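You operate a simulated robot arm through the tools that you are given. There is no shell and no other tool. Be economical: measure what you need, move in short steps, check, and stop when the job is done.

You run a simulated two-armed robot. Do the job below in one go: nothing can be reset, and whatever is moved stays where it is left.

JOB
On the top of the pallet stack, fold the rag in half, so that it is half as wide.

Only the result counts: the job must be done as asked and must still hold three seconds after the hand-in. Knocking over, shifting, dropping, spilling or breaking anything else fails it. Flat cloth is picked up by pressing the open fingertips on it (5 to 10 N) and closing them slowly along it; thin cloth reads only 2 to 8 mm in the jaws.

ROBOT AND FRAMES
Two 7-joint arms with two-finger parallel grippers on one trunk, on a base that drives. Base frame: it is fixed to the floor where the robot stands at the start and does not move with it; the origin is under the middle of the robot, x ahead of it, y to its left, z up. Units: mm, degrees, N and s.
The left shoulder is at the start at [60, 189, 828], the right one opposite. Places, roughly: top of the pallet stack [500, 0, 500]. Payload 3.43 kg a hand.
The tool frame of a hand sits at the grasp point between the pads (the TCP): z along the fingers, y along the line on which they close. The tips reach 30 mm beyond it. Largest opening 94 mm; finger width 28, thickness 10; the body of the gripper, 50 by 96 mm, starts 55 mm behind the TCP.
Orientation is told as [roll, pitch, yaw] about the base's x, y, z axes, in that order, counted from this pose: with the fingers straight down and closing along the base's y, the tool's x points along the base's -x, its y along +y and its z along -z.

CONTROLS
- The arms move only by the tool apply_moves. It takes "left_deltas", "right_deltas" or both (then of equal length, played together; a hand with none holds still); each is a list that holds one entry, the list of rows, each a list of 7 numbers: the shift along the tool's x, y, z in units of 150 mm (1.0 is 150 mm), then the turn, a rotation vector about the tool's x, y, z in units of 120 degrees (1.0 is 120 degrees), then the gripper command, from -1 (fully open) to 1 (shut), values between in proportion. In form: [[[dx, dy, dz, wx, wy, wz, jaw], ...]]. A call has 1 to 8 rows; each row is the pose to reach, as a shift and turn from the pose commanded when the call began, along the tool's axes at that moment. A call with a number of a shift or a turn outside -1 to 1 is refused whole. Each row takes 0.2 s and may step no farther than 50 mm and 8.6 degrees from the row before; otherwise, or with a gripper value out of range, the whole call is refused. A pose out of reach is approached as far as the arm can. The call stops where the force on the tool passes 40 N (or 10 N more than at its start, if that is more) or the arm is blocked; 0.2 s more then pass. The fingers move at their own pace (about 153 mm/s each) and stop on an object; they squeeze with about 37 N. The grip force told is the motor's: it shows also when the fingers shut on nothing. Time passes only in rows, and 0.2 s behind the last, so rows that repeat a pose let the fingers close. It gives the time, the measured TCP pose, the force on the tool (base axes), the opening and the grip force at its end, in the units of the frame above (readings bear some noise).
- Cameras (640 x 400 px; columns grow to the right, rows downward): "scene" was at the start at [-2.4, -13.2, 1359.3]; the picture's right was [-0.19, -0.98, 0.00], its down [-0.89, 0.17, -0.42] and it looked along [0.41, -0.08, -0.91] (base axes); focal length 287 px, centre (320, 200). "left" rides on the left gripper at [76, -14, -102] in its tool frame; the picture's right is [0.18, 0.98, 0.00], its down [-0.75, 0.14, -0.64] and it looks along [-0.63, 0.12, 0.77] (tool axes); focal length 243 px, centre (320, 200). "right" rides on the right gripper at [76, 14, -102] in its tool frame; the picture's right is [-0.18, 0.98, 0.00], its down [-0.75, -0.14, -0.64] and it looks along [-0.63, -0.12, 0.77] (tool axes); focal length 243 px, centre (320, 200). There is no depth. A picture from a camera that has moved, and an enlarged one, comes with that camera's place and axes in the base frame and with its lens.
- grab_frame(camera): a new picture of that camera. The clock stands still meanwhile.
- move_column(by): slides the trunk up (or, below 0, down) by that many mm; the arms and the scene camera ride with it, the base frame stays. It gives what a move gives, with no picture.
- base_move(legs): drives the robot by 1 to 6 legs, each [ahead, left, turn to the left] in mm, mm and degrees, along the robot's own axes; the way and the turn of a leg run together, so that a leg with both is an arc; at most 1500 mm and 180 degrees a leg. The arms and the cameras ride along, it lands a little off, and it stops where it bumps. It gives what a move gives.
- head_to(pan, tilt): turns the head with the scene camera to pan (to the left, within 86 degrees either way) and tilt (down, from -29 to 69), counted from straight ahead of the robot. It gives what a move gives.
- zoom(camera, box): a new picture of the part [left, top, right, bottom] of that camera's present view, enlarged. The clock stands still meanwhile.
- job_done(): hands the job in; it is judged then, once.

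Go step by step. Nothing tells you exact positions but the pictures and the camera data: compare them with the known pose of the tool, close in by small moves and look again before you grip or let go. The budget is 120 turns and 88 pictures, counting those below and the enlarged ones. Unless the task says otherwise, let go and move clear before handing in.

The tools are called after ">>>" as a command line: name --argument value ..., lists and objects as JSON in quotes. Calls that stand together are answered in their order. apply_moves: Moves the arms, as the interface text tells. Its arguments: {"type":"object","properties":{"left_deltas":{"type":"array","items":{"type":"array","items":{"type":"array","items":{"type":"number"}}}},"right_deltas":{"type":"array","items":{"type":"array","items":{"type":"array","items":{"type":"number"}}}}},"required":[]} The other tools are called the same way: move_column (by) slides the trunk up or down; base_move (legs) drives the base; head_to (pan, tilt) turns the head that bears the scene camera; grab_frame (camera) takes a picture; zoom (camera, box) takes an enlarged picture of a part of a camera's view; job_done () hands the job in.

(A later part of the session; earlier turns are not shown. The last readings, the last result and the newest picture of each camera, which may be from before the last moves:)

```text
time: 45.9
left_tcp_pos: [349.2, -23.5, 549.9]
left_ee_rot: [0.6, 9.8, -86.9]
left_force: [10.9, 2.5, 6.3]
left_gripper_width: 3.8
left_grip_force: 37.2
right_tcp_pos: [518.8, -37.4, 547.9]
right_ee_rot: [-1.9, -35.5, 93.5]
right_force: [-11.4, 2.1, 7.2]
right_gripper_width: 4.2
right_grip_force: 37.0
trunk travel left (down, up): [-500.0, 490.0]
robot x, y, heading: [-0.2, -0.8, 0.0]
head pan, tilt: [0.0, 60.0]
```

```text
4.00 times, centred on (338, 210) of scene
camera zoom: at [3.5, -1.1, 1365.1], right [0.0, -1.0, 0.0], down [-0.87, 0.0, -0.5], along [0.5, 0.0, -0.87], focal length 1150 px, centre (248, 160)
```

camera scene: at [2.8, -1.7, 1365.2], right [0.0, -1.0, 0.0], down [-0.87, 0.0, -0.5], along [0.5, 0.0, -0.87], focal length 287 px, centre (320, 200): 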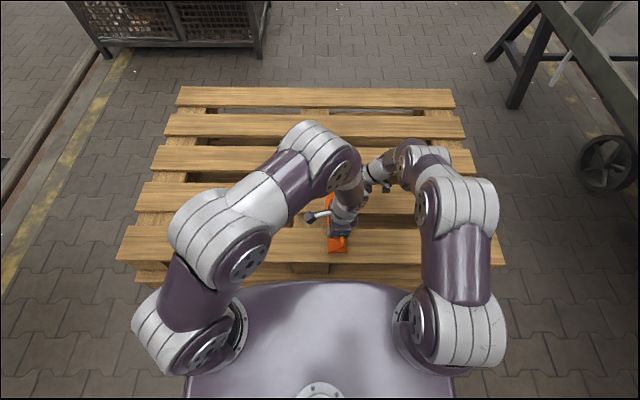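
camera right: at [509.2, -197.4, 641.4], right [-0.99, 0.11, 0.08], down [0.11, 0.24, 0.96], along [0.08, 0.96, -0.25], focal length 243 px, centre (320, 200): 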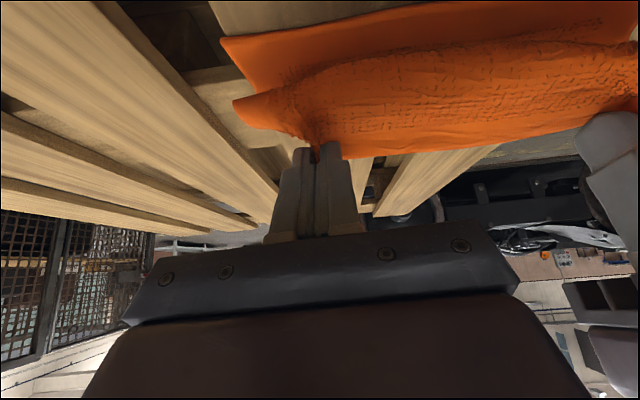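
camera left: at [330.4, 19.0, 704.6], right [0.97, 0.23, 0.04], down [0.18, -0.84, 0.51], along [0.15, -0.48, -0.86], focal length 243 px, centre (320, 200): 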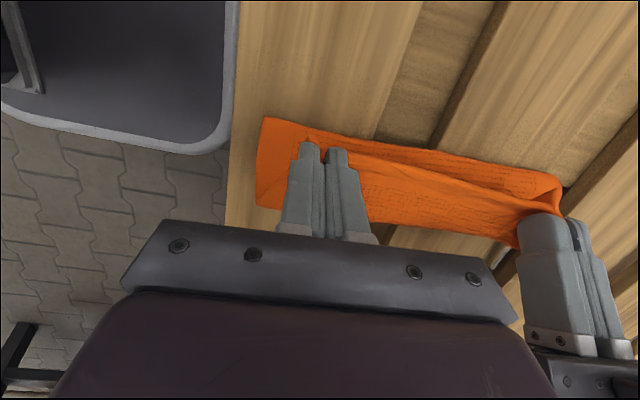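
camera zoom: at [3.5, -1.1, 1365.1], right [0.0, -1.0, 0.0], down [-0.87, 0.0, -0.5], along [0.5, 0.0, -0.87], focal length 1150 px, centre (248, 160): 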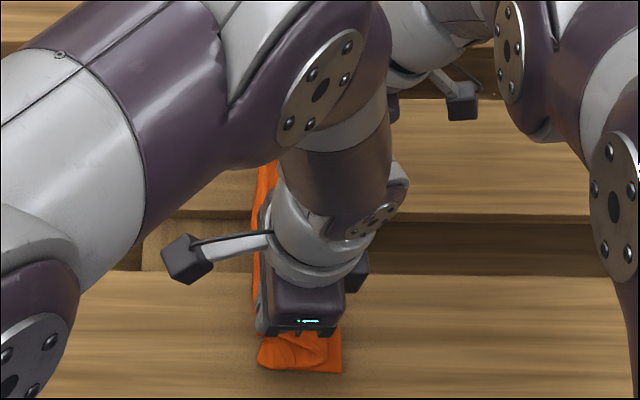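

Length bookkeeping shows that for a centred fold the grips should come down about 90 mm left of the right edge, roughly y≈15, with the loop rolling ahead of them. I go back up to the left and come down there.

>>> apply_moves --left_deltas '[[[0.171, 0.009, -0.207, 0, 0, 0, 1], [0.427, 0.02, -0.317, 0, 0, 0, 1], [0.661, 0.034, -0.303, 0, 0, 0, 1], [0.74, 0.038, -0.174, 0, 0, 0, 1], [0.615, 0.032, -0.04, 0, 0, 0, 1], [0.468, 0.024, 0.029, 0, 0, 0, 1], [0.363, 0.019, 0.051, 0, 0, 0, 1], [0.321, 0.017, 0.057, 0, 0, 0, 1]]]' --right_deltas '[[[-0.244, -0.014, -0.113, 0, 0, 0, 1], [-0.522, -0.031, -0.102, 0, 0, 0, 1], [-0.727, -0.043, 0.012, 0, 0, 0, 1], [-0.743, -0.044, 0.162, 0, 0, 0, 1], [-0.573, -0.034, 0.229, 0, 0, 0, 1], [-0.41, -0.024, 0.228, 0, 0, 0, 1], [-0.306, -0.018, 0.202, 0, 0, 0, 1], [-0.265, -0.016, 0.19, 0, 0, 0, 1]]]'

>>> zoom --camera "left" --box '[200, 60, 640, 280]'

>>> zoom --camera "scene" --box '[280, 160, 376, 260]'

```text
time: 47.7
left_tcp_pos: [349.4, 25.1, 547.9]
left_ee_rot: [0.6, 9.9, -87.1]
left_force: [8.0, 0.7, 1.9]
left_gripper_width: 3.8
left_grip_force: 36.6
right_tcp_pos: [518.0, 10.9, 548.0]
right_ee_rot: [-1.7, -35.5, 93.5]
right_force: [-7.9, 2.3, 1.3]
right_gripper_width: 4.1
right_grip_force: 37.3
trunk travel left (down, up): [-500.0, 490.0]
robot x, y, heading: [-1.6, -1.4, 0.4]
head pan, tilt: [0.0, 60.0]
```

```text
1.45 times, centred on (420, 170) of left
camera zoom: at [330.8, 81.6, 661.0], right [0.97, 0.23, 0.04], down [0.18, -0.84, 0.51], along [0.15, -0.48, -0.86], focal length 353 px, centre (174, 244)
```

zoom: 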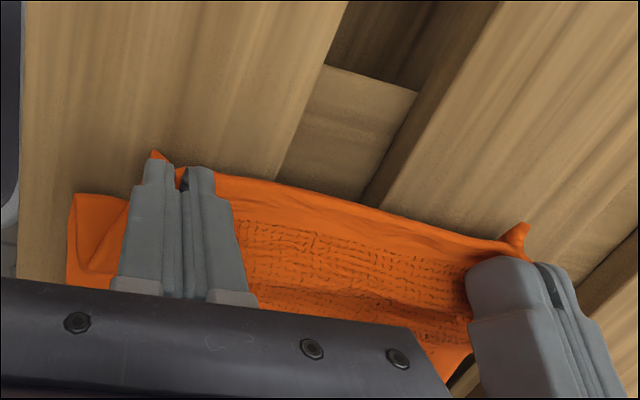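

```text
4.00 times, centred on (328, 210) of scene
camera zoom: at [4.4, -1.5, 1364.9], right [0.0, -1.0, 0.0], down [-0.87, 0.0, -0.5], along [0.5, 0.0, -0.87], focal length 1150 px, centre (288, 160)
```

zoom: 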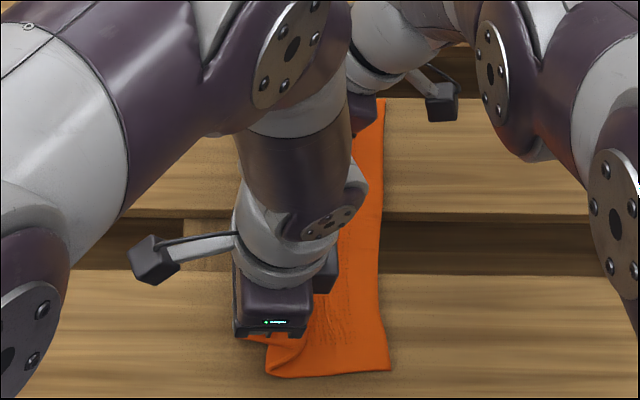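

Now the fold is right: right edge at y≈−81, fold at y≈+16, so the lower half is 97 mm wide. I straighten the right hand so it does not block the flap, then open both jaws and rise to see how the flap settles.

>>> apply_moves --right_deltas '[[[-0.026, 0, 0.02, -0.004, 0.07, 0, 1], [-0.052, 0, 0.04, -0.008, 0.14, 0, 1], [-0.077, 0, 0.059, -0.012, 0.208, 0, 1]]]'

>>> apply_moves --left_deltas '[[[0, 0, -0.01, 0, 0, 0, 0.4], [0, 0, -0.03, 0, 0, 0, 0.2], [0, 0, -0.08, 0, 0, 0, 0.2], [0, 0, -0.3, 0, 0, 0, 0.2], [0, 0, -0.5, 0, 0, 0, 0.2]]]' --right_deltas '[[[0, 0, -0.01, 0, 0, 0, 0.4], [0, 0, -0.03, 0, 0, 0, 0.2], [0, 0, -0.08, 0, 0, 0, 0.2], [0, 0, -0.3, 0, 0, 0, 0.2], [0, 0, -0.5, 0, 0, 0, 0.2]]]'

>>> grab_frame --camera "left"

>>> grab_frame --camera "right"

```text
time: 48.5
left_tcp_pos: [349.7, 26.0, 546.9]
left_ee_rot: [0.6, 9.8, -87.0]
left_force: [7.1, 0.5, 0.8]
left_gripper_width: 3.8
left_grip_force: 37.2
right_tcp_pos: [517.7, 27.6, 547.6]
right_ee_rot: [-0.2, -10.5, 93.0]
right_force: [-6.5, 0.3, 0.5]
right_gripper_width: 4.2
right_grip_force: 37.0
trunk travel left (down, up): [-500.0, 490.0]
robot x, y, heading: [-0.3, -2.9, 0.2]
head pan, tilt: [0.0, 60.0]
```

```text
time: 49.7
left_tcp_pos: [348.9, 12.7, 622.8]
left_ee_rot: [0.6, 9.9, -86.9]
left_force: [0.1, 0.1, 1.0]
left_gripper_width: 37.6
left_grip_force: 0.0
right_tcp_pos: [516.8, 13.2, 621.1]
right_ee_rot: [0.1, -10.4, 93.0]
right_force: [0.6, -0.5, 0.0]
right_gripper_width: 37.7
right_grip_force: 0.0
trunk travel left (down, up): [-500.0, 490.0]
robot x, y, heading: [0.4, 0.3, -0.0]
head pan, tilt: [0.0, 60.0]
```

```text
21 pictures are left
camera left: at [330.8, 67.7, 735.9], right [0.97, 0.23, 0.04], down [0.18, -0.84, 0.51], along [0.15, -0.48, -0.86], focal length 243 px, centre (320, 200)
```

left: 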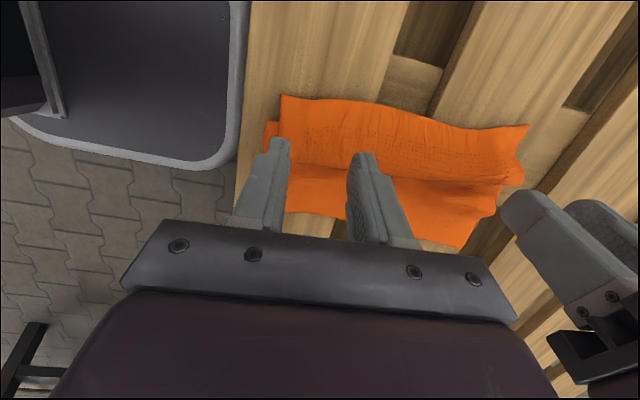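

```text
20 pictures are left
camera right: at [508.3, -81.7, 706.3], right [-0.99, 0.13, 0.03], down [0.11, 0.63, 0.77], along [0.08, 0.77, -0.64], focal length 243 px, centre (320, 200)
```

right: 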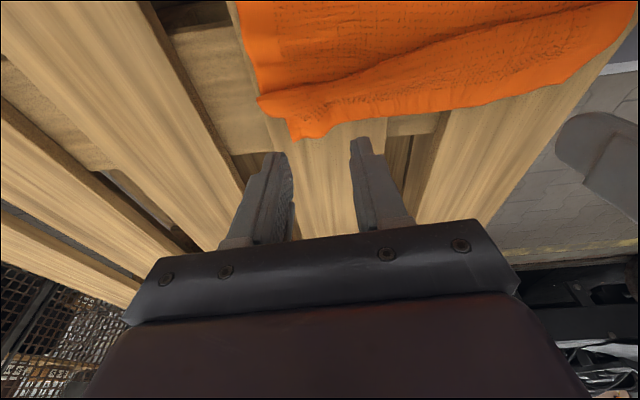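

The cloth is limp enough to keep its shape: the flap lies as a Z with its edge at y≈42 (near) and 53 (far), and the fold stays near the rag's middle. This time I'll grip with the left hand leaned −45° and the right upright, so both can rotate with the flap as it turns over.

>>> apply_moves --left_deltas '[[[0.018, 0.001, 0.02, 0.003, -0.065, 0, 0.06], [0.037, 0.002, 0.05, 0.006, -0.13, 0, 0.06], [0.055, 0.003, 0.1, 0.01, -0.195, 0, 0.06], [0.074, 0.004, 0.15, 0.013, -0.26, 0, 0.06], [0.092, 0.005, 0.22, 0.016, -0.325, 0, 0.06], [0.11, 0.006, 0.3, 0.02, -0.39, 0, 0.06], [0.147, 0.008, 0.432, 0.023, -0.457, 0, 0.06]]]' --right_deltas '[[[-0.03, 0.004, 0.06, 0, 0.012, 0, 0.06], [-0.06, 0.008, 0.12, -0.001, 0.024, 0, 0.06], [-0.09, 0.012, 0.18, -0.002, 0.036, 0, 0.06], [-0.12, 0.016, 0.24, -0.002, 0.048, 0, 0.06], [-0.15, 0.02, 0.3, -0.003, 0.06, 0, 0.06], [-0.17, 0.022, 0.37, -0.003, 0.072, 0, 0.06], [-0.181, 0.024, 0.431, -0.004, 0.083, 0, 0.06]]]'

>>> grab_frame --camera "right"

>>> grab_frame --camera "left"

```text
time: 51.3
left_tcp_pos: [349.5, 45.5, 560.3]
left_ee_rot: [-2.7, -45.1, -86.0]
left_force: [-0.2, 0.1, -0.5]
left_gripper_width: 44.5
left_grip_force: 0.2
right_tcp_pos: [512.7, 51.6, 562.9]
right_ee_rot: [0.5, -0.5, 93.1]
right_force: [0.5, -0.1, 0.7]
right_gripper_width: 44.0
right_grip_force: 0.1
trunk travel left (down, up): [-500.0, 490.0]
robot x, y, heading: [2.2, -3.8, -0.2]
head pan, tilt: [0.0, 60.0]
```

```text
19 pictures are left
camera right: at [503.9, -27.1, 662.4], right [-0.99, 0.13, 0.01], down [0.11, 0.75, 0.65], along [0.08, 0.64, -0.76], focal length 243 px, centre (320, 200)
```

right: 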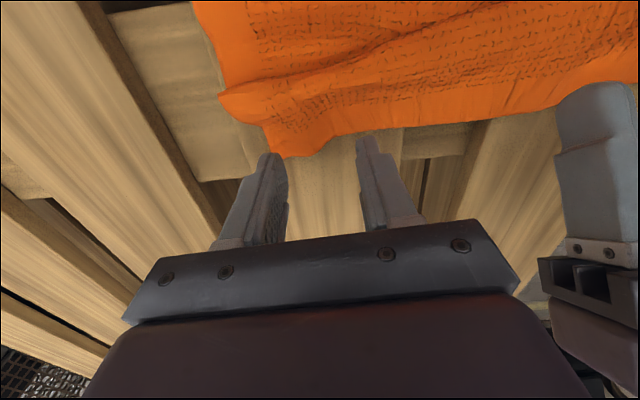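

```text
18 pictures are left
camera left: at [330.6, 170.8, 578.1], right [0.97, 0.17, -0.16], down [0.18, -0.07, 0.98], along [0.15, -0.98, -0.1], focal length 243 px, centre (320, 200)
```

left: 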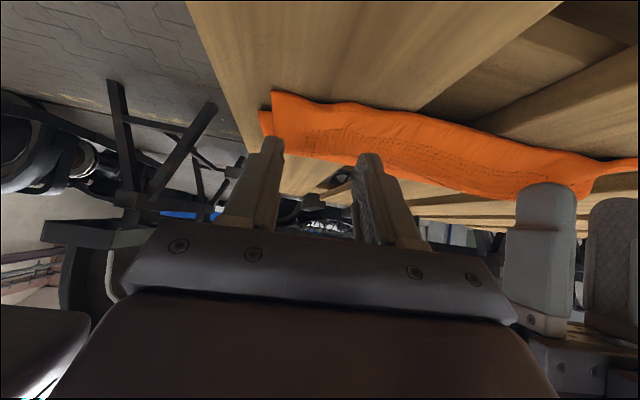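

Edge positions are confirmed at about y 48 (near) and 47–54 (far). I adjust slightly and descend to contact.

>>> apply_moves --left_deltas '[[[0.047, 0, 0.033, 0, 0, 0, 0.06], [0.094, 0, 0.066, 0, 0, 0, 0.06]]]' --right_deltas '[[[0.03, 0, 0.066, 0, 0, 0, 0.06], [0.03, 0, 0.133, 0, 0, 0, 0.06]]]'

>>> apply_moves --left_deltas '[[[0.0094, 0, 0.0094, 0, 0, 0, 0.06], [0.0094, 0, 0.0094, 0, 0, 0, 0.06]]]' --right_deltas '[[[0, 0, 0.012, 0, 0, 0, 0.06], [0, 0, 0.012, 0, 0, 0, 0.06]]]'

```text
time: 51.9
left_tcp_pos: [348.3, 48.4, 545.4]
left_ee_rot: [-2.7, -44.9, -86.1]
left_force: [0.0, 0.2, -0.8]
left_gripper_width: 43.9
left_grip_force: 0.1
right_tcp_pos: [513.7, 47.1, 542.3]
right_ee_rot: [0.4, -0.6, 93.1]
right_force: [0.2, -0.2, 0.8]
right_gripper_width: 44.2
right_grip_force: 0.1
trunk travel left (down, up): [-500.0, 490.0]
robot x, y, heading: [3.9, -1.1, 0.0]
head pan, tilt: [0.0, 60.0]
```

```text
time: 52.5
left_tcp_pos: [348.7, 50.3, 542.8]
left_ee_rot: [-2.6, -45.1, -86.1]
left_force: [0.7, 0.2, 1.5]
left_gripper_width: 44.4
left_grip_force: 0.7
right_tcp_pos: [514.0, 46.8, 539.1]
right_ee_rot: [0.3, -0.6, 93.1]
right_force: [-0.1, -2.3, 8.3]
right_gripper_width: 44.2
right_grip_force: 0.1
trunk travel left (down, up): [-500.0, 490.0]
robot x, y, heading: [-1.8, 0.6, 0.1]
head pan, tilt: [0.0, 60.0]
```

>>> apply_moves --left_deltas '[[[0.0075, 0, 0.0075, 0, 0, 0, 0.06], [0.0075, 0, 0.0075, 0, 0, 0, 0.06], [0.0075, 0, 0.0075, 0, 0, 0, 0.13], [0.0075, 0, 0.0075, 0, 0, 0, 0.2], [0.0075, 0, 0.0075, 0, 0, 0, 0.28], [0.0075, 0, 0.0075, 0, 0, 0, 0.36], [0.0075, 0, 0.0075, 0, 0, 0, 0.44], [0.0075, 0, 0.0075, 0, 0, 0, 0.52]]]' --right_deltas '[[[0, 0, 0, 0, 0, 0, 0.06], [0, 0, 0, 0, 0, 0, 0.06], [0, 0, 0, 0, 0, 0, 0.13], [0, 0, 0, 0, 0, 0, 0.2], [0, 0, 0, 0, 0, 0, 0.28], [0, 0, 0, 0, 0, 0, 0.36], [0, 0, 0, 0, 0, 0, 0.44], [0, 0, 0, 0, 0, 0, 0.52]]]'

>>> apply_moves --left_deltas '[[[0, 0, 0, 0, 0, 0, 0.6], [0, 0, 0, 0, 0, 0, 0.66], [0, 0, 0, 0, 0, 0, 0.72], [0, 0, 0, 0, 0, 0, 0.78], [0, 0, 0, 0, 0, 0, 0.84], [0, 0, 0, 0, 0, 0, 0.9], [0, 0, 0, 0, 0, 0, 0.96], [0, 0, 0, 0, 0, 0, 1]]]' --right_deltas '[[[0, 0, 0, 0, 0, 0, 0.6], [0, 0, 0, 0, 0, 0, 0.66], [0, 0, 0, 0, 0, 0, 0.72], [0, 0, 0, 0, 0, 0, 0.78], [0, 0, 0, 0, 0, 0, 0.84], [0, 0, 0, 0, 0, 0, 0.9], [0, 0, 0, 0, 0, 0, 0.96], [0, 0, 0, 0, 0, 0, 1]]]'

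```text
time: 54.3
left_tcp_pos: [347.5, 48.2, 540.2]
left_ee_rot: [-2.6, -45.1, -86.0]
left_force: [-1.7, 0.8, 7.2]
left_gripper_width: 21.5
left_grip_force: 0.1
right_tcp_pos: [512.3, 47.6, 540.6]
right_ee_rot: [0.4, -0.7, 93.1]
right_force: [0.0, 0.5, 9.8]
right_gripper_width: 21.3
right_grip_force: 0.1
trunk travel left (down, up): [-500.0, 490.0]
robot x, y, heading: [-2.3, -0.6, -0.1]
head pan, tilt: [0.0, 60.0]
```

```text
time: 56.1
left_tcp_pos: [347.4, 47.7, 540.4]
left_ee_rot: [-2.6, -45.0, -86.1]
left_force: [2.9, -0.3, 5.3]
left_gripper_width: 3.6
left_grip_force: 37.1
right_tcp_pos: [512.1, 47.1, 540.8]
right_ee_rot: [0.4, -0.4, 93.0]
right_force: [-2.7, -0.4, 11.2]
right_gripper_width: 4.2
right_grip_force: 37.0
trunk travel left (down, up): [-500.0, 490.0]
robot x, y, heading: [-1.6, -0.8, 0.1]
head pan, tilt: [0.0, 60.0]
```

Both jaws hold cloth again (3.6 and 4.2 mm). Now I lift and roll both hands while carrying the edge over the top.

>>> apply_moves --left_deltas '[[[-0.104, -0.007, -0.068, -0.004, 0.058, 0, 1], [-0.261, -0.018, -0.159, -0.009, 0.125, 0, 1], [-0.431, -0.03, -0.214, -0.013, 0.191, 0, 1], [-0.588, -0.041, -0.19, -0.018, 0.258, 0, 1], [-0.681, -0.047, -0.095, -0.022, 0.316, 0, 1], [-0.681, -0.047, -0.095, -0.022, 0.316, 0, 1]]]' --right_deltas '[[[0.025, 0.001, -0.127, 0.002, -0.042, 0, 1], [0.082, 0.004, -0.291, 0.004, -0.083, 0, 1], [0.182, 0.0095, -0.44, 0.007, -0.133, 0, 1], [0.328, 0.017, -0.527, 0.0095, -0.183, 0, 1], [0.474, 0.025, -0.518, 0.012, -0.233, 0, 1], [0.474, 0.025, -0.518, 0.012, -0.233, 0, 1]]]'

>>> zoom --camera "scene" --box '[280, 160, 376, 260]'

>>> grab_frame --camera "right"

```text
time: 57.5
left_tcp_pos: [345.7, -12.4, 623.3]
left_ee_rot: [0.6, -7.1, -86.8]
left_force: [4.4, 0.0, -0.2]
left_gripper_width: 3.6
left_grip_force: 37.4
right_tcp_pos: [512.4, -24.3, 616.2]
right_ee_rot: [-1.0, -28.5, 93.3]
right_force: [-4.8, 0.4, 0.1]
right_gripper_width: 4.1
right_grip_force: 36.8
trunk travel left (down, up): [-500.0, 490.0]
robot x, y, heading: [-2.2, 2.8, 0.0]
head pan, tilt: [0.0, 60.0]
```

```text
4.00 times, centred on (328, 210) of scene
camera zoom: at [4.3, -0.7, 1364.9], right [0.0, -1.0, 0.0], down [-0.87, 0.0, -0.5], along [0.5, 0.0, -0.87], focal length 1150 px, centre (288, 160)
```

zoom: 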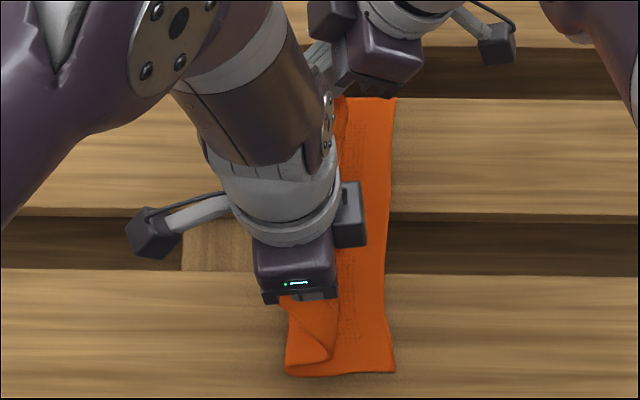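

```text
16 pictures are left
camera right: at [504.2, -141.6, 669.2], right [-0.99, 0.11, 0.07], down [0.11, 0.36, 0.93], along [0.08, 0.93, -0.37], focal length 243 px, centre (320, 200)
```

right: 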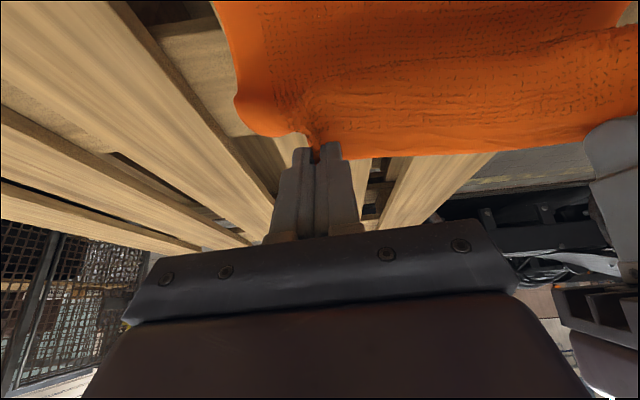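

The flap is smooth this time and the lower half stays about 87–97 mm wide. I carry on down to the right edge with more roll.

>>> apply_moves --left_deltas '[[[-0.14, -0.008, 0.062, -0.002, 0.042, 0, 1], [-0.258, -0.0145, 0.17, -0.005, 0.083, 0, 1], [-0.343, -0.019, 0.299, -0.0065, 0.116, 0, 1], [-0.4, -0.0225, 0.433, -0.008, 0.15, 0, 1], [-0.43, -0.024, 0.535, -0.01, 0.175, 0, 1], [-0.437, -0.0247, 0.55, -0.01, 0.183, 0, 1]]]' --right_deltas '[[[0.148, 0.008, -0.025, 0.002, -0.042, 0, 1], [0.318, 0.018, -0.007, 0.005, -0.083, 0, 1], [0.467, 0.027, 0.051, 0.0065, -0.116, 0, 1], [0.58, 0.033, 0.099, 0.008, -0.15, 0, 1], [0.653, 0.037, 0.136, 0.01, -0.175, 0, 1], [0.68, 0.039, 0.16, 0.01, -0.183, 0, 1]]]'

>>> grab_frame --camera "left"

>>> zoom --camera "scene" --box '[280, 160, 376, 260]'

```text
time: 58.9
left_tcp_pos: [345.5, -88.2, 550.7]
left_ee_rot: [1.8, 14.9, -86.4]
left_force: [-0.3, 0.9, 3.5]
left_gripper_width: 3.1
left_grip_force: 37.4
right_tcp_pos: [488.3, -95.2, 548.3]
right_ee_rot: [-3.2, -50.4, 94.3]
right_force: [1.9, -0.3, 7.4]
right_gripper_width: 4.0
right_grip_force: 37.4
right hand out of reach, approached as far as the arm can: row 5, 6
trunk travel left (down, up): [-500.0, 490.0]
robot x, y, heading: [-3.4, 0.4, 0.1]
head pan, tilt: [0.0, 60.0]
```

```text
15 pictures are left
camera left: at [325.7, -42.7, 667.6], right [0.97, 0.23, 0.08], down [0.18, -0.89, 0.43], along [0.17, -0.4, -0.9], focal length 243 px, centre (320, 200)
```

left: 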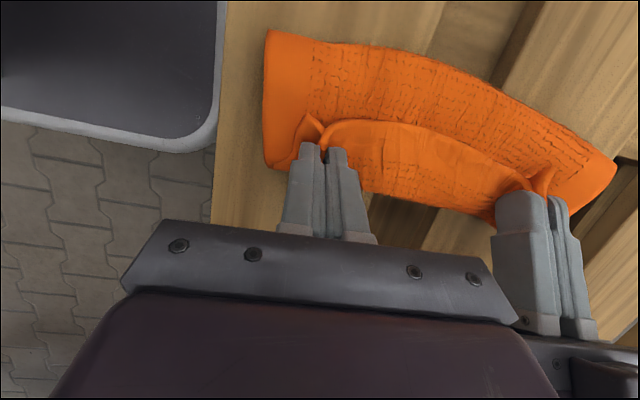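

```text
4.00 times, centred on (328, 210) of scene
camera zoom: at [4.0, -1.4, 1365.1], right [0.0, -1.0, 0.0], down [-0.87, 0.0, -0.5], along [0.5, 0.0, -0.87], focal length 1150 px, centre (288, 160)
```

zoom: 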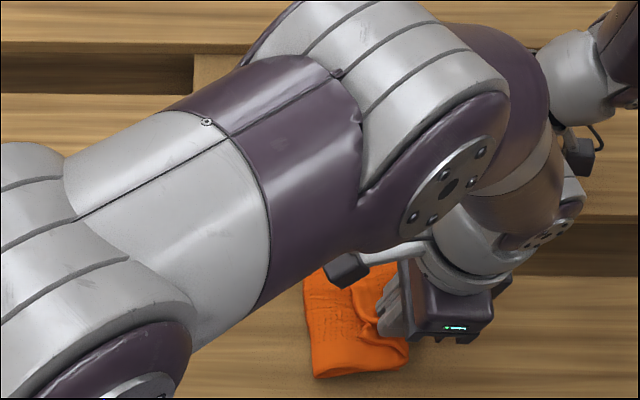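

The fold took shape, but laying the grips all the way down peels the fold past the middle again. Instead I'll go back to the top of the arc, where the halves match, and release there with a swing to the right so the flap falls over by itself.

>>> apply_moves --left_deltas '[[[0.103, 0.006, -0.179, 0.002, -0.033, 0, 1], [0.296, 0.018, -0.335, 0.004, -0.067, 0, 1], [0.502, 0.03, -0.383, 0.006, -0.1, 0, 1], [0.668, 0.04, -0.311, 0.0075, -0.125, 0, 1], [0.668, 0.04, -0.311, 0.0075, -0.125, 0, 1]]]' --right_deltas '[[[-0.196, -0.014, -0.076, -0.0035, 0.05, 0, 1], [-0.456, -0.032, -0.074, -0.0076, 0.108, 0, 1], [-0.66, -0.046, 0.016, -0.011, 0.158, 0, 1], [-0.767, -0.053, 0.188, -0.0146, 0.208, 0, 1], [-0.767, -0.053, 0.188, -0.0146, 0.208, 0, 1]]]'

>>> zoom --camera "scene" --box '[280, 160, 376, 260]'

```text
time: 60.1
left_tcp_pos: [345.0, -3.2, 620.1]
left_ee_rot: [0.6, 0.0, -86.7]
left_force: [0.4, 0.3, -0.2]
left_gripper_width: 3.4
left_grip_force: 37.0
right_tcp_pos: [492.4, -0.4, 618.5]
right_ee_rot: [-0.5, -25.6, 93.3]
right_force: [0.2, -0.1, 0.1]
right_gripper_width: 4.1
right_grip_force: 36.5
trunk travel left (down, up): [-500.0, 490.0]
robot x, y, heading: [2.4, -0.4, -0.1]
head pan, tilt: [0.0, 60.0]
```

```text
4.00 times, centred on (328, 210) of scene
camera zoom: at [4.7, -2.3, 1364.9], right [0.0, -1.0, 0.0], down [-0.87, 0.0, -0.5], along [0.5, 0.0, -0.87], focal length 1150 px, centre (288, 160)
```

zoom: 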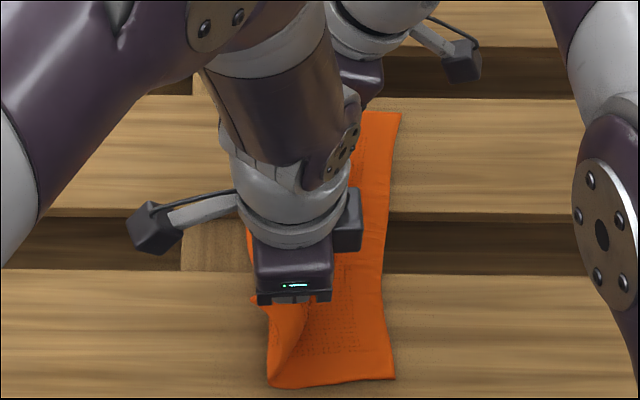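

The lower half is 99 mm wide again at the near end, with the right edge at y≈−86 near and −100 far. I nudge the right hand to match, then swing to the right and let go in motion.

>>> apply_moves --left_deltas '[[[0, 0, 0, 0, 0, 0, 1], [0, 0, 0, 0, 0, 0, 1], [0, 0, 0, 0, 0, 0, 1], [-0.133, -0.008, 0.02, 0, 0, 0, 1], [-0.3, -0.017, 0.107, 0, 0, 0, 1], [-0.5, -0.029, 0.147, 0, 0, 0, 0.0], [-0.5, -0.029, -0.133, 0, 0, 0, 0.0], [-0.5, -0.029, -0.433, 0, 0, 0, 0.0]]]' --right_deltas '[[[0.076, -0.063, -0.035, 0, 0, 0, 1], [0.138, -0.099, -0.063, 0, 0, 0, 1], [0.138, -0.099, -0.063, 0, 0, 0, 1], [0.267, -0.092, -0.103, 0, 0, 0, 1], [0.454, -0.081, -0.097, 0, 0, 0, 1], [0.651, -0.07, -0.147, 0, 0, 0, 0.0], [0.53, -0.077, -0.4, 0, 0, 0, 0.0], [0.4, -0.084, -0.67, 0, 0, 0, 0.0]]]'

>>> grab_frame --camera "left"

```text
time: 61.9
left_tcp_pos: [345.0, -80.2, 686.2]
left_ee_rot: [0.7, -0.2, -86.8]
left_force: [0.5, -0.6, 0.4]
left_gripper_width: 47.0
left_grip_force: 0.1
right_tcp_pos: [509.2, -97.7, 682.9]
right_ee_rot: [-0.5, -25.4, 93.3]
right_force: [0.0, -0.2, -0.5]
right_gripper_width: 47.2
right_grip_force: 0.1
trunk travel left (down, up): [-500.0, 490.0]
robot x, y, heading: [1.1, 4.1, 0.0]
head pan, tilt: [0.0, 60.0]
```

```text
12 pictures are left
camera left: at [324.5, -5.7, 786.5], right [0.97, 0.24, 0.01], down [0.18, -0.74, 0.64], along [0.16, -0.62, -0.76], focal length 243 px, centre (320, 200)
```

left: 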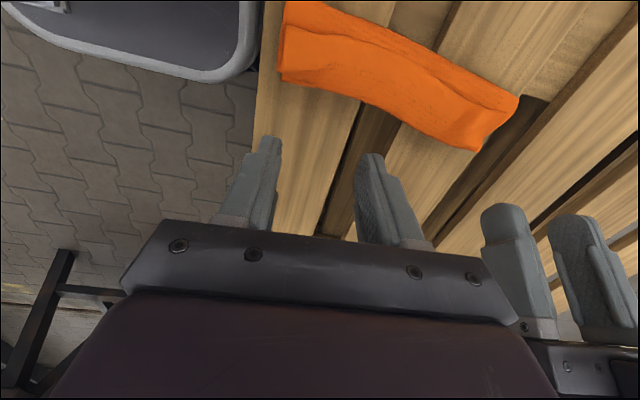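

The flap fell over. I clear both arms to the sides and look at it from above.

>>> apply_moves --left_deltas '[[[0.25, 0, -0.1, 0, 0, 0, 0], [0.5, 0, -0.2, 0, 0, 0, 0], [0.75, 0, -0.2, 0, 0, 0, 0], [1.0, 0, -0.2, 0, 0, 0, 0]]]' --right_deltas '[[[0.2, 0.1, -0.1, 0, 0, 0, 0], [0.4, 0.2, -0.2, 0, 0, 0, 0], [0.6, 0.3, -0.3, 0, 0, 0, 0], [0.6, 0.3, -0.3, 0, 0, 0, 0]]]'

>>> zoom --camera "scene" --box '[280, 160, 376, 260]'

```text
time: 62.9
left_tcp_pos: [337.4, 73.7, 713.7]
left_ee_rot: [0.8, -0.2, -86.9]
left_force: [0.3, 1.0, 0.9]
left_gripper_width: 47.2
left_grip_force: 0.0
right_tcp_pos: [470.6, -196.6, 684.0]
right_ee_rot: [-0.5, -25.5, 93.3]
right_force: [-0.6, -0.2, -0.7]
right_gripper_width: 47.1
right_grip_force: 0.0
trunk travel left (down, up): [-500.0, 490.0]
robot x, y, heading: [-1.8, -1.8, 0.1]
head pan, tilt: [0.0, 60.0]
```

```text
4.00 times, centred on (328, 210) of scene
camera zoom: at [5.0, -0.7, 1364.9], right [0.0, -1.0, 0.0], down [-0.87, 0.0, -0.5], along [0.5, 0.0, -0.87], focal length 1150 px, centre (288, 160)
```

zoom: 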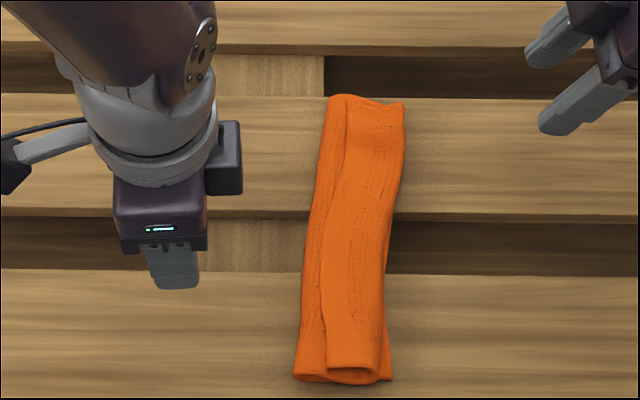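

It has flopped into a three-ply: lower layer about 77 mm, middle, and a 50 mm hem folded back on top with its edge at y≈−30 to −46. I'll grip that top edge again and pull it out flat to the right; after that I can regrip it facing the right way and set the fold line.

>>> apply_moves --left_deltas '[[[-0.088, 0.002, 0.118, 0.003, -0.047, 0, 0.06], [-0.176, 0.005, 0.237, 0.0055, -0.0935, 0, 0.06], [-0.264, 0.007, 0.355, 0.008, -0.14, 0, 0.06], [-0.352, 0.01, 0.474, 0.011, -0.187, 0, 0.06], [-0.44, 0.012, 0.592, 0.014, -0.234, 0, 0.06], [-0.527, 0.014, 0.71, 0.0165, -0.28, 0, 0.06], [-0.615, 0.017, 0.829, 0.019, -0.327, 0, 0.06], [-0.703, 0.019, 0.947, 0.022, -0.374, 0, 0.06]]]' --right_deltas '[[[-0.075, -0.037, 0.124, -0.0015, 0.026, 0, 0.06], [-0.15, -0.074, 0.248, -0.003, 0.053, 0, 0.06], [-0.225, -0.11, 0.372, -0.0045, 0.079, 0, 0.06], [-0.3, -0.147, 0.496, -0.006, 0.1055, 0, 0.06], [-0.375, -0.184, 0.62, -0.0075, 0.132, 0, 0.06], [-0.45, -0.22, 0.743, -0.009, 0.158, 0, 0.06], [-0.525, -0.258, 0.867, -0.0105, 0.185, 0, 0.06], [-0.6, -0.295, 0.991, -0.012, 0.211, 0, 0.06]]]'

>>> grab_frame --camera "right"

```text
time: 64.7
left_tcp_pos: [348.2, -35.0, 573.7]
left_ee_rot: [-2.5, -45.0, -86.1]
left_force: [-0.6, -1.2, -0.1]
left_gripper_width: 44.1
left_grip_force: 0.0
right_tcp_pos: [507.8, -48.9, 588.5]
right_ee_rot: [0.9, -0.2, 93.4]
right_force: [-0.2, 0.1, 0.1]
right_gripper_width: 44.2
right_grip_force: 0.1
trunk travel left (down, up): [-500.0, 490.0]
robot x, y, heading: [3.2, 1.6, -0.1]
head pan, tilt: [0.0, 60.0]
```

```text
10 pictures are left
camera right: at [499.7, -128.0, 689.7], right [-0.99, 0.13, 0.02], down [0.11, 0.76, 0.64], along [0.07, 0.64, -0.77], focal length 243 px, centre (320, 200)
```

right: 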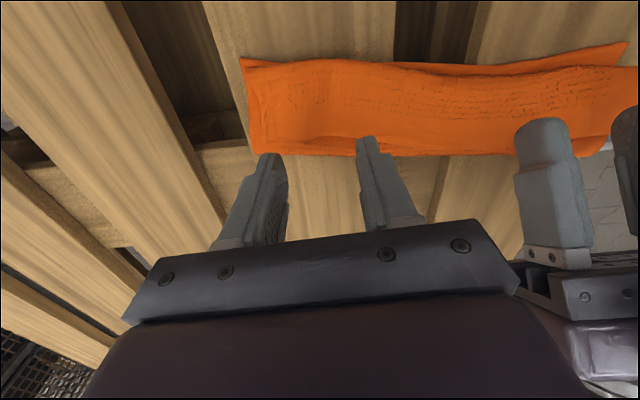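

I lean the right hand a little so only its inner corner presses the hem, and lower both carefully, since the stack here is three layers thick.

>>> apply_moves --left_deltas '[[[0.043, 0.003, 0.043, 0, 0, 0, 0.06], [0.085, 0.006, 0.085, 0, 0, 0, 0.06]]]' --right_deltas '[[[0.027, 0, 0.12, 0.002, -0.042, 0, 0.06], [0.053, 0, 0.24, 0.004, -0.083, 0, 0.06]]]'

>>> apply_moves --left_deltas '[[[0.02, 0.001, 0.02, 0, 0, 0, 0.06], [0.033, 0.002, 0.033, 0, 0, 0, 0.06]]]' --right_deltas '[[[0.003, 0, 0.02, 0, 0, 0, 0.06], [0.005, 0, 0.03, 0, 0, 0, 0.06]]]'

```text
time: 65.3
left_tcp_pos: [349.7, -33.2, 555.3]
left_ee_rot: [-2.3, -45.0, -86.0]
left_force: [0.3, 0.7, -0.2]
left_gripper_width: 44.5
left_grip_force: 0.0
right_tcp_pos: [505.5, -58.4, 553.4]
right_ee_rot: [0.4, -10.3, 93.4]
right_force: [-0.9, -0.6, -1.1]
right_gripper_width: 44.5
right_grip_force: 0.0
trunk travel left (down, up): [-500.0, 490.0]
robot x, y, heading: [-1.6, -0.0, -0.0]
head pan, tilt: [0.0, 60.0]
```

```text
time: 65.9
left_tcp_pos: [348.3, -35.2, 548.0]
left_ee_rot: [-2.3, -45.0, -86.1]
left_force: [-0.1, -0.6, 3.8]
left_gripper_width: 44.0
left_grip_force: 0.2
right_tcp_pos: [506.3, -59.5, 549.1]
right_ee_rot: [0.4, -10.1, 93.3]
right_force: [-0.9, 1.3, 4.7]
right_gripper_width: 44.2
right_grip_force: 0.2
trunk travel left (down, up): [-500.0, 490.0]
robot x, y, heading: [-3.8, -3.9, 0.1]
head pan, tilt: [0.0, 60.0]
```

Both press lightly (about 4 N), which suits catching only the top layer. I close slowly.

>>> apply_moves --left_deltas '[[[0.005, 0, 0.005, 0, 0, 0, 0.06], [0.005, 0, 0.005, 0, 0, 0, 0.13], [0.005, 0, 0.005, 0, 0, 0, 0.2], [0.005, 0, 0.005, 0, 0, 0, 0.27], [0.005, 0, 0.005, 0, 0, 0, 0.34], [0.005, 0, 0.005, 0, 0, 0, 0.41], [0.005, 0, 0.005, 0, 0, 0, 0.48], [0.005, 0, 0.005, 0, 0, 0, 0.55]]]' --right_deltas '[[[0.001, 0, 0.006, 0, 0, 0, 0.06], [0.001, 0, 0.006, 0, 0, 0, 0.13], [0.001, 0, 0.006, 0, 0, 0, 0.2], [0.001, 0, 0.006, 0, 0, 0, 0.27], [0.001, 0, 0.006, 0, 0, 0, 0.34], [0.001, 0, 0.006, 0, 0, 0, 0.41], [0.001, 0, 0.006, 0, 0, 0, 0.48], [0.001, 0, 0.006, 0, 0, 0, 0.55]]]'

>>> apply_moves --left_deltas '[[[0, 0, 0, 0, 0, 0, 0.6], [0, 0, 0, 0, 0, 0, 0.66], [0, 0, 0, 0, 0, 0, 0.72], [0, 0, 0, 0, 0, 0, 0.78], [0, 0, 0, 0, 0, 0, 0.84], [0, 0, 0, 0, 0, 0, 0.9], [0, 0, 0, 0, 0, 0, 0.96], [0, 0, 0, 0, 0, 0, 1]]]' --right_deltas '[[[0, 0, 0, 0, 0, 0, 0.6], [0, 0, 0, 0, 0, 0, 0.66], [0, 0, 0, 0, 0, 0, 0.72], [0, 0, 0, 0, 0, 0, 0.78], [0, 0, 0, 0, 0, 0, 0.84], [0, 0, 0, 0, 0, 0, 0.9], [0, 0, 0, 0, 0, 0, 0.96], [0, 0, 0, 0, 0, 0, 1]]]'

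```text
time: 67.7
left_tcp_pos: [347.5, -33.7, 546.8]
left_ee_rot: [-2.3, -45.0, -86.1]
left_force: [0.0, 0.1, 8.6]
left_gripper_width: 19.5
left_grip_force: 0.0
right_tcp_pos: [505.0, -60.7, 548.2]
right_ee_rot: [0.5, -10.2, 93.3]
right_force: [-0.3, 0.4, 4.0]
right_gripper_width: 19.5
right_grip_force: 0.1
trunk travel left (down, up): [-500.0, 490.0]
robot x, y, heading: [0.8, 0.1, 0.3]
head pan, tilt: [0.0, 60.0]
```

```text
time: 69.5
left_tcp_pos: [347.7, -34.0, 546.0]
left_ee_rot: [-2.3, -45.0, -86.1]
left_force: [0.5, -0.2, 6.0]
left_gripper_width: 4.1
left_grip_force: 37.1
right_tcp_pos: [505.3, -59.1, 547.2]
right_ee_rot: [0.4, -10.1, 93.3]
right_force: [0.3, 0.0, 3.8]
right_gripper_width: 0.0
right_grip_force: 33.1
trunk travel left (down, up): [-500.0, 490.0]
robot x, y, heading: [-0.8, -4.2, -0.1]
head pan, tilt: [0.0, 60.0]
```

The left hand holds; the right missed. I redo the right with a firmer press.

>>> apply_moves --right_deltas '[[[-0.014, 0, -0.08, 0, 0, 0, 1], [-0.014, 0, -0.08, 0, 0, 0, 0.06], [-0.014, 0, -0.08, 0, 0, 0, 0.06], [-0.007, 0, -0.03, 0, 0, 0, 0.06], [0.001, 0, 0.006, 0, 0, 0, 0.06], [0.003, 0, 0.017, 0, 0, 0, 0.06]]]'

```text
time: 70.9
left_tcp_pos: [347.3, -33.8, 546.1]
left_ee_rot: [-2.2, -45.0, -86.2]
left_force: [0.5, 0.2, 4.0]
left_gripper_width: 4.2
left_grip_force: 37.2
right_tcp_pos: [505.3, -59.2, 546.2]
right_ee_rot: [0.2, -10.1, 93.3]
right_force: [-1.9, -3.0, 16.9]
right_gripper_width: 44.3
right_grip_force: 0.1
trunk travel left (down, up): [-500.0, 490.0]
robot x, y, heading: [-4.5, 1.1, 0.0]
head pan, tilt: [0.0, 60.0]
```

>>> apply_moves --right_deltas '[[[-0.001, 0, -0.005, 0, 0, 0, 0.06], [-0.001, 0, -0.005, 0, 0, 0, 0.13], [-0.001, 0, -0.005, 0, 0, 0, 0.2], [-0.001, 0, -0.005, 0, 0, 0, 0.27], [-0.001, 0, -0.005, 0, 0, 0, 0.34], [-0.001, 0, -0.005, 0, 0, 0, 0.41], [-0.001, 0, -0.005, 0, 0, 0, 0.48], [-0.001, 0, -0.005, 0, 0, 0, 0.55]]]'

>>> apply_moves --right_deltas '[[[0, 0, 0, 0, 0, 0, 0.6], [0, 0, 0, 0, 0, 0, 0.66], [0, 0, 0, 0, 0, 0, 0.72], [0, 0, 0, 0, 0, 0, 0.78], [0, 0, 0, 0, 0, 0, 0.84], [0, 0, 0, 0, 0, 0, 0.9], [0, 0, 0, 0, 0, 0, 0.96], [0, 0, 0, 0, 0, 0, 1]]]'

>>> grab_frame --camera "right"

```text
time: 72.7
left_tcp_pos: [349.6, -34.4, 546.6]
left_ee_rot: [-2.1, -44.9, -86.2]
left_force: [3.4, -0.5, 5.2]
left_gripper_width: 4.0
left_grip_force: 36.6
right_tcp_pos: [505.1, -60.0, 546.7]
right_ee_rot: [0.4, -10.0, 93.3]
right_force: [-4.8, 0.4, 13.0]
right_gripper_width: 21.6
right_grip_force: 0.4
trunk travel left (down, up): [-500.0, 490.0]
robot x, y, heading: [3.5, 0.2, 0.0]
head pan, tilt: [0.0, 60.0]
```

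```text
time: 74.5
left_tcp_pos: [348.3, -34.0, 547.5]
left_ee_rot: [-2.1, -44.9, -86.2]
left_force: [18.6, -1.7, 4.8]
left_gripper_width: 4.0
left_grip_force: 37.1
right_tcp_pos: [504.4, -60.3, 547.3]
right_ee_rot: [0.5, -10.1, 93.3]
right_force: [-20.5, 1.8, 17.6]
right_gripper_width: 5.0
right_grip_force: 36.4
trunk travel left (down, up): [-500.0, 490.0]
robot x, y, heading: [-1.3, 1.1, -0.2]
head pan, tilt: [0.0, 60.0]
```

```text
9 pictures are left
camera right: at [496.2, -154.3, 632.9], right [-0.99, 0.12, 0.04], down [0.11, 0.64, 0.76], along [0.07, 0.76, -0.64], focal length 243 px, centre (320, 200)
```

right: 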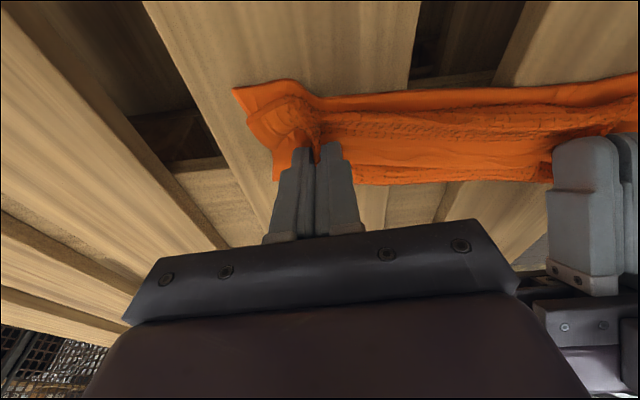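

Both hold now (4.0 and 5.0 mm). I lift the hem and carry it over to the right while rolling the hands, to pull it out straight.

>>> apply_moves --left_deltas '[[[-0.118, 0.005, -0.086, -0.004, 0.058, 0, 1], [-0.285, 0.013, -0.168, -0.009, 0.125, 0, 1], [-0.452, 0.002, -0.151, -0.013, 0.191, 0, 1], [-0.567, -0.006, -0.038, -0.018, 0.258, 0, 1], [-0.6, -0.008, 0.14, -0.023, 0.324, 0, 1], [-0.577, -0.007, 0.315, -0.027, 0.391, 0, 1], [-0.518, -0.003, 0.46, -0.031, 0.441, 0, 1], [-0.49, 0, 0.517, -0.032, 0.457, 0, 1]]]' --right_deltas '[[[-0.013, 0.013, -0.131, 0.001, -0.025, 0, 1], [0, 0.033, -0.3, 0.003, -0.05, 0, 1], [0.104, 0.039, -0.417, 0.004, -0.075, 0, 1], [0.265, 0.049, -0.442, 0.006, -0.1, 0, 1], [0.424, 0.057, -0.364, 0.007, -0.125, 0, 1], [0.538, 0.064, -0.246, 0.008, -0.141, 0, 1], [0.613, 0.068, -0.168, 0.009, -0.158, 0, 1], [0.637, 0.07, -0.123, 0.0095, -0.166, 0, 1]]]'

>>> grab_frame --camera "left"

```text
time: 76.3
left_tcp_pos: [352.8, -140.5, 544.7]
left_ee_rot: [2.1, 9.7, -86.2]
left_force: [6.1, 2.3, 13.2]
left_gripper_width: 4.0
left_grip_force: 37.0
right_tcp_pos: [500.1, -157.5, 549.1]
right_ee_rot: [-1.0, -30.1, 93.4]
right_force: [-5.8, 1.0, 1.9]
right_gripper_width: 4.2
right_grip_force: 36.7
trunk travel left (down, up): [-500.0, 490.0]
robot x, y, heading: [1.0, 1.1, -0.0]
head pan, tilt: [0.0, 60.0]
```

```text
8 pictures are left
camera left: at [330.4, -85.4, 658.7], right [0.97, 0.24, 0.07], down [0.17, -0.84, 0.51], along [0.18, -0.48, -0.86], focal length 243 px, centre (320, 200)
```

left: 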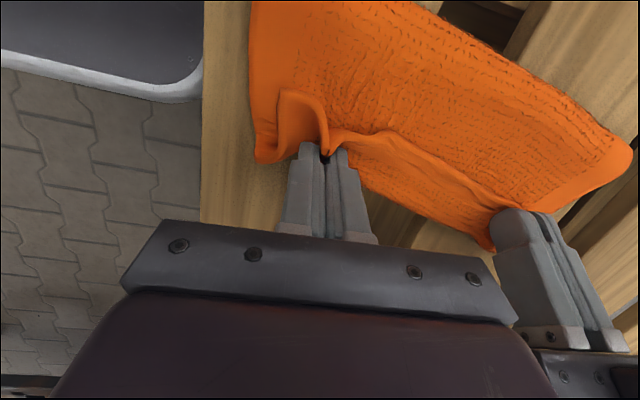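

The hem is pulled out and the upper sheet now lies over to the right. I pull a bit farther so the last curl straightens, then let go and rise.

>>> apply_moves --left_deltas '[[[-0.08, 0, -0.035, 0, 0, 0, 1], [-0.157, 0, -0.067, 0, 0, 0, 1], [-0.185, 0, -0.1, 0, 0, 0, 0.0], [-0.14, 0, -0.36, 0, 0, 0, 0.0], [-0.09, 0, -0.657, 0, 0, 0, 0.0]]]' --right_deltas '[[[0.062, 0, -0.06, 0, 0, 0, 1], [0.124, 0, -0.118, 0, 0, 0, 1], [0.14, 0, -0.158, 0, 0, 0, 0.0], [0.007, 0, -0.389, 0, 0, 0, 0.0], [-0.143, 0, -0.649, 0, 0, 0, 0.0]]]'

>>> apply_moves --left_deltas '[[[0.3, 0, -0.1, 0, 0, 0, 0], [0.6, 0, -0.2, 0, 0, 0, 0], [0.9, 0, -0.2, 0, 0, 0, 0], [1.0, 0, -0.2, 0, 0, 0, 0]]]' --right_deltas '[[[0.2, 0, -0.05, 0, 0, 0, 0], [0.4, 0, -0.1, 0, 0, 0, 0], [0.5, 0, -0.2, 0, 0, 0, 0], [0.5, 0, -0.2, 0, 0, 0, 0]]]'

>>> zoom --camera "scene" --box '[290, 160, 402, 260]'

```text
time: 77.5
left_tcp_pos: [349.6, -173.1, 638.4]
left_ee_rot: [1.8, 9.8, -86.3]
left_force: [0.5, 0.1, 0.1]
left_gripper_width: 47.1
left_grip_force: 0.1
right_tcp_pos: [502.2, -186.4, 642.4]
right_ee_rot: [-0.8, -30.0, 93.2]
right_force: [0.2, 0.5, 0.5]
right_gripper_width: 46.9
right_grip_force: 0.0
trunk travel left (down, up): [-500.0, 490.0]
robot x, y, heading: [-3.8, -1.5, -0.1]
head pan, tilt: [0.0, 60.0]
```

```text
time: 78.5
left_tcp_pos: [341.5, -28.9, 694.7]
left_ee_rot: [1.9, 9.7, -86.2]
left_force: [0.4, -0.2, -0.4]
left_gripper_width: 47.0
left_grip_force: 0.1
right_tcp_pos: [504.8, -265.6, 631.2]
right_ee_rot: [-0.8, -30.1, 93.3]
right_force: [0.2, -0.3, 0.6]
right_gripper_width: 47.0
right_grip_force: 0.2
trunk travel left (down, up): [-500.0, 490.0]
robot x, y, heading: [3.5, -2.1, 0.2]
head pan, tilt: [0.0, 60.0]
```

```text
4.00 times, centred on (346, 210) of scene
camera zoom: at [4.9, -1.6, 1364.8], right [0.0, -1.0, 0.0], down [-0.87, 0.0, -0.5], along [0.5, 0.0, -0.87], focal length 1150 px, centre (216, 160)
```

zoom: 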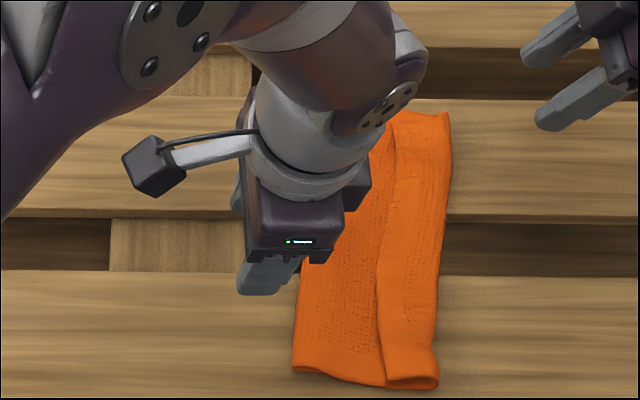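

The hem is still about 45 mm, because the pleats along its pull direction act as stiff spines. I'll switch to pinching with the jaws closing across the edge, so the cloth hangs freely from the pads. I straighten both hands and yaw them back.

>>> apply_moves --left_deltas '[[[0, 0, 0, 0.002, -0.027, 0, 0], [0, 0, 0, 0.003, -0.054, 0, 0], [0, 0, 0, 0.005, -0.081, 0, 0], [0, 0, 0, 0.005, -0.081, 0, 0]]]' --right_deltas '[[[0, 0, 0, -0.0035, 0.0625, 0, 0], [0, 0, 0, -0.007, 0.125, 0, 0], [0, 0, 0, -0.0105, 0.1875, 0, 0], [0, 0, 0, -0.014, 0.25, 0, 0]]]'

>>> apply_moves --left_deltas '[[[0, 0, 0, 0, 0, -0.07, 0.06], [0, 0, 0, 0, 0, -0.14, 0.06], [0, 0, 0, 0, 0, -0.21, 0.06], [0, 0, 0, 0, 0, -0.28, 0.06], [0, 0, 0, 0, 0, -0.35, 0.06], [0, 0, 0, 0, 0, -0.42, 0.06], [0, 0, 0, 0, 0, -0.49, 0.06], [0, 0, 0, 0, 0, -0.56, 0.06]]]' --right_deltas '[[[0, 0, 0, 0, 0, 0.07, 0.06], [0, 0, 0, 0, 0, 0.14, 0.06], [0, 0, 0, 0, 0, 0.21, 0.06], [0, 0, 0, 0, 0, 0.28, 0.06], [0, 0, 0, 0, 0, 0.35, 0.06], [0, 0, 0, 0, 0, 0.42, 0.06], [0, 0, 0, 0, 0, 0.49, 0.06], [0, 0, 0, 0, 0, 0.56, 0.06]]]'

>>> apply_moves --left_deltas '[[[0, 0, 0, 0, 0, -0.055, 0.06], [0, 0, 0, 0, 0, -0.107, 0.06], [0, 0, 0, 0, 0, -0.107, 0.06], [0, 0, 0, 0, 0, -0.107, 0.06]]]' --right_deltas '[[[0, 0, 0, 0, 0, 0.07, 0.06], [0, 0, 0, 0, 0, 0.14, 0.06], [0, 0, 0, 0, 0, 0.21, 0.06], [0, 0, 0, 0, 0, 0.267, 0.06]]]'

```text
time: 79.5
left_tcp_pos: [340.9, -28.5, 695.1]
left_ee_rot: [1.2, 0.1, -86.5]
left_force: [-0.1, -0.7, 0.3]
left_gripper_width: 47.1
left_grip_force: 0.0
right_tcp_pos: [505.2, -267.1, 631.0]
right_ee_rot: [0.9, 0.1, 93.4]
right_force: [-0.1, -0.2, -0.1]
right_gripper_width: 47.1
right_grip_force: 0.1
trunk travel left (down, up): [-500.0, 490.0]
robot x, y, heading: [1.1, -0.4, -0.2]
head pan, tilt: [0.0, 60.0]
```

```text
time: 81.3
left_tcp_pos: [340.5, -26.8, 694.4]
left_ee_rot: [0.6, -1.1, -19.2]
left_force: [0.2, -0.4, -0.1]
left_gripper_width: 44.1
left_grip_force: 0.0
right_tcp_pos: [504.7, -267.6, 630.9]
right_ee_rot: [0.5, 1.0, 26.0]
right_force: [-0.6, -0.4, 0.3]
right_gripper_width: 44.1
right_grip_force: 0.1
trunk travel left (down, up): [-500.0, 490.0]
robot x, y, heading: [-0.3, -1.5, 0.2]
head pan, tilt: [0.0, 60.0]
```

```text
time: 82.3
left_tcp_pos: [340.3, -27.2, 694.0]
left_ee_rot: [0.4, -1.2, -6.5]
left_force: [0.3, -0.6, 0.3]
left_gripper_width: 44.1
left_grip_force: 0.1
right_tcp_pos: [505.6, -267.8, 630.9]
right_ee_rot: [-0.1, 1.0, -6.0]
right_force: [-0.3, 0.6, 0.9]
right_gripper_width: 44.3
right_grip_force: 0.1
trunk travel left (down, up): [-500.0, 490.0]
robot x, y, heading: [0.2, -0.3, -0.2]
head pan, tilt: [0.0, 60.0]
```

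I take a clean look from above to place the pinch exactly.

>>> zoom --camera "scene" --box '[310, 165, 406, 265]'

```text
4.00 times, centred on (358, 215) of scene
camera zoom: at [4.8, -1.7, 1364.9], right [0.0, -1.0, 0.0], down [-0.87, 0.0, -0.5], along [0.5, 0.0, -0.87], focal length 1150 px, centre (168, 140)
```

zoom: 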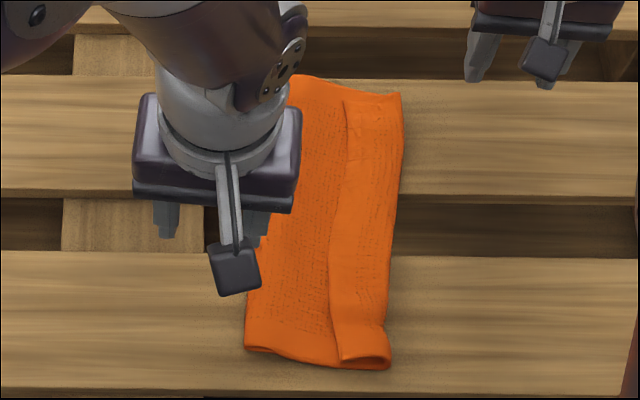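

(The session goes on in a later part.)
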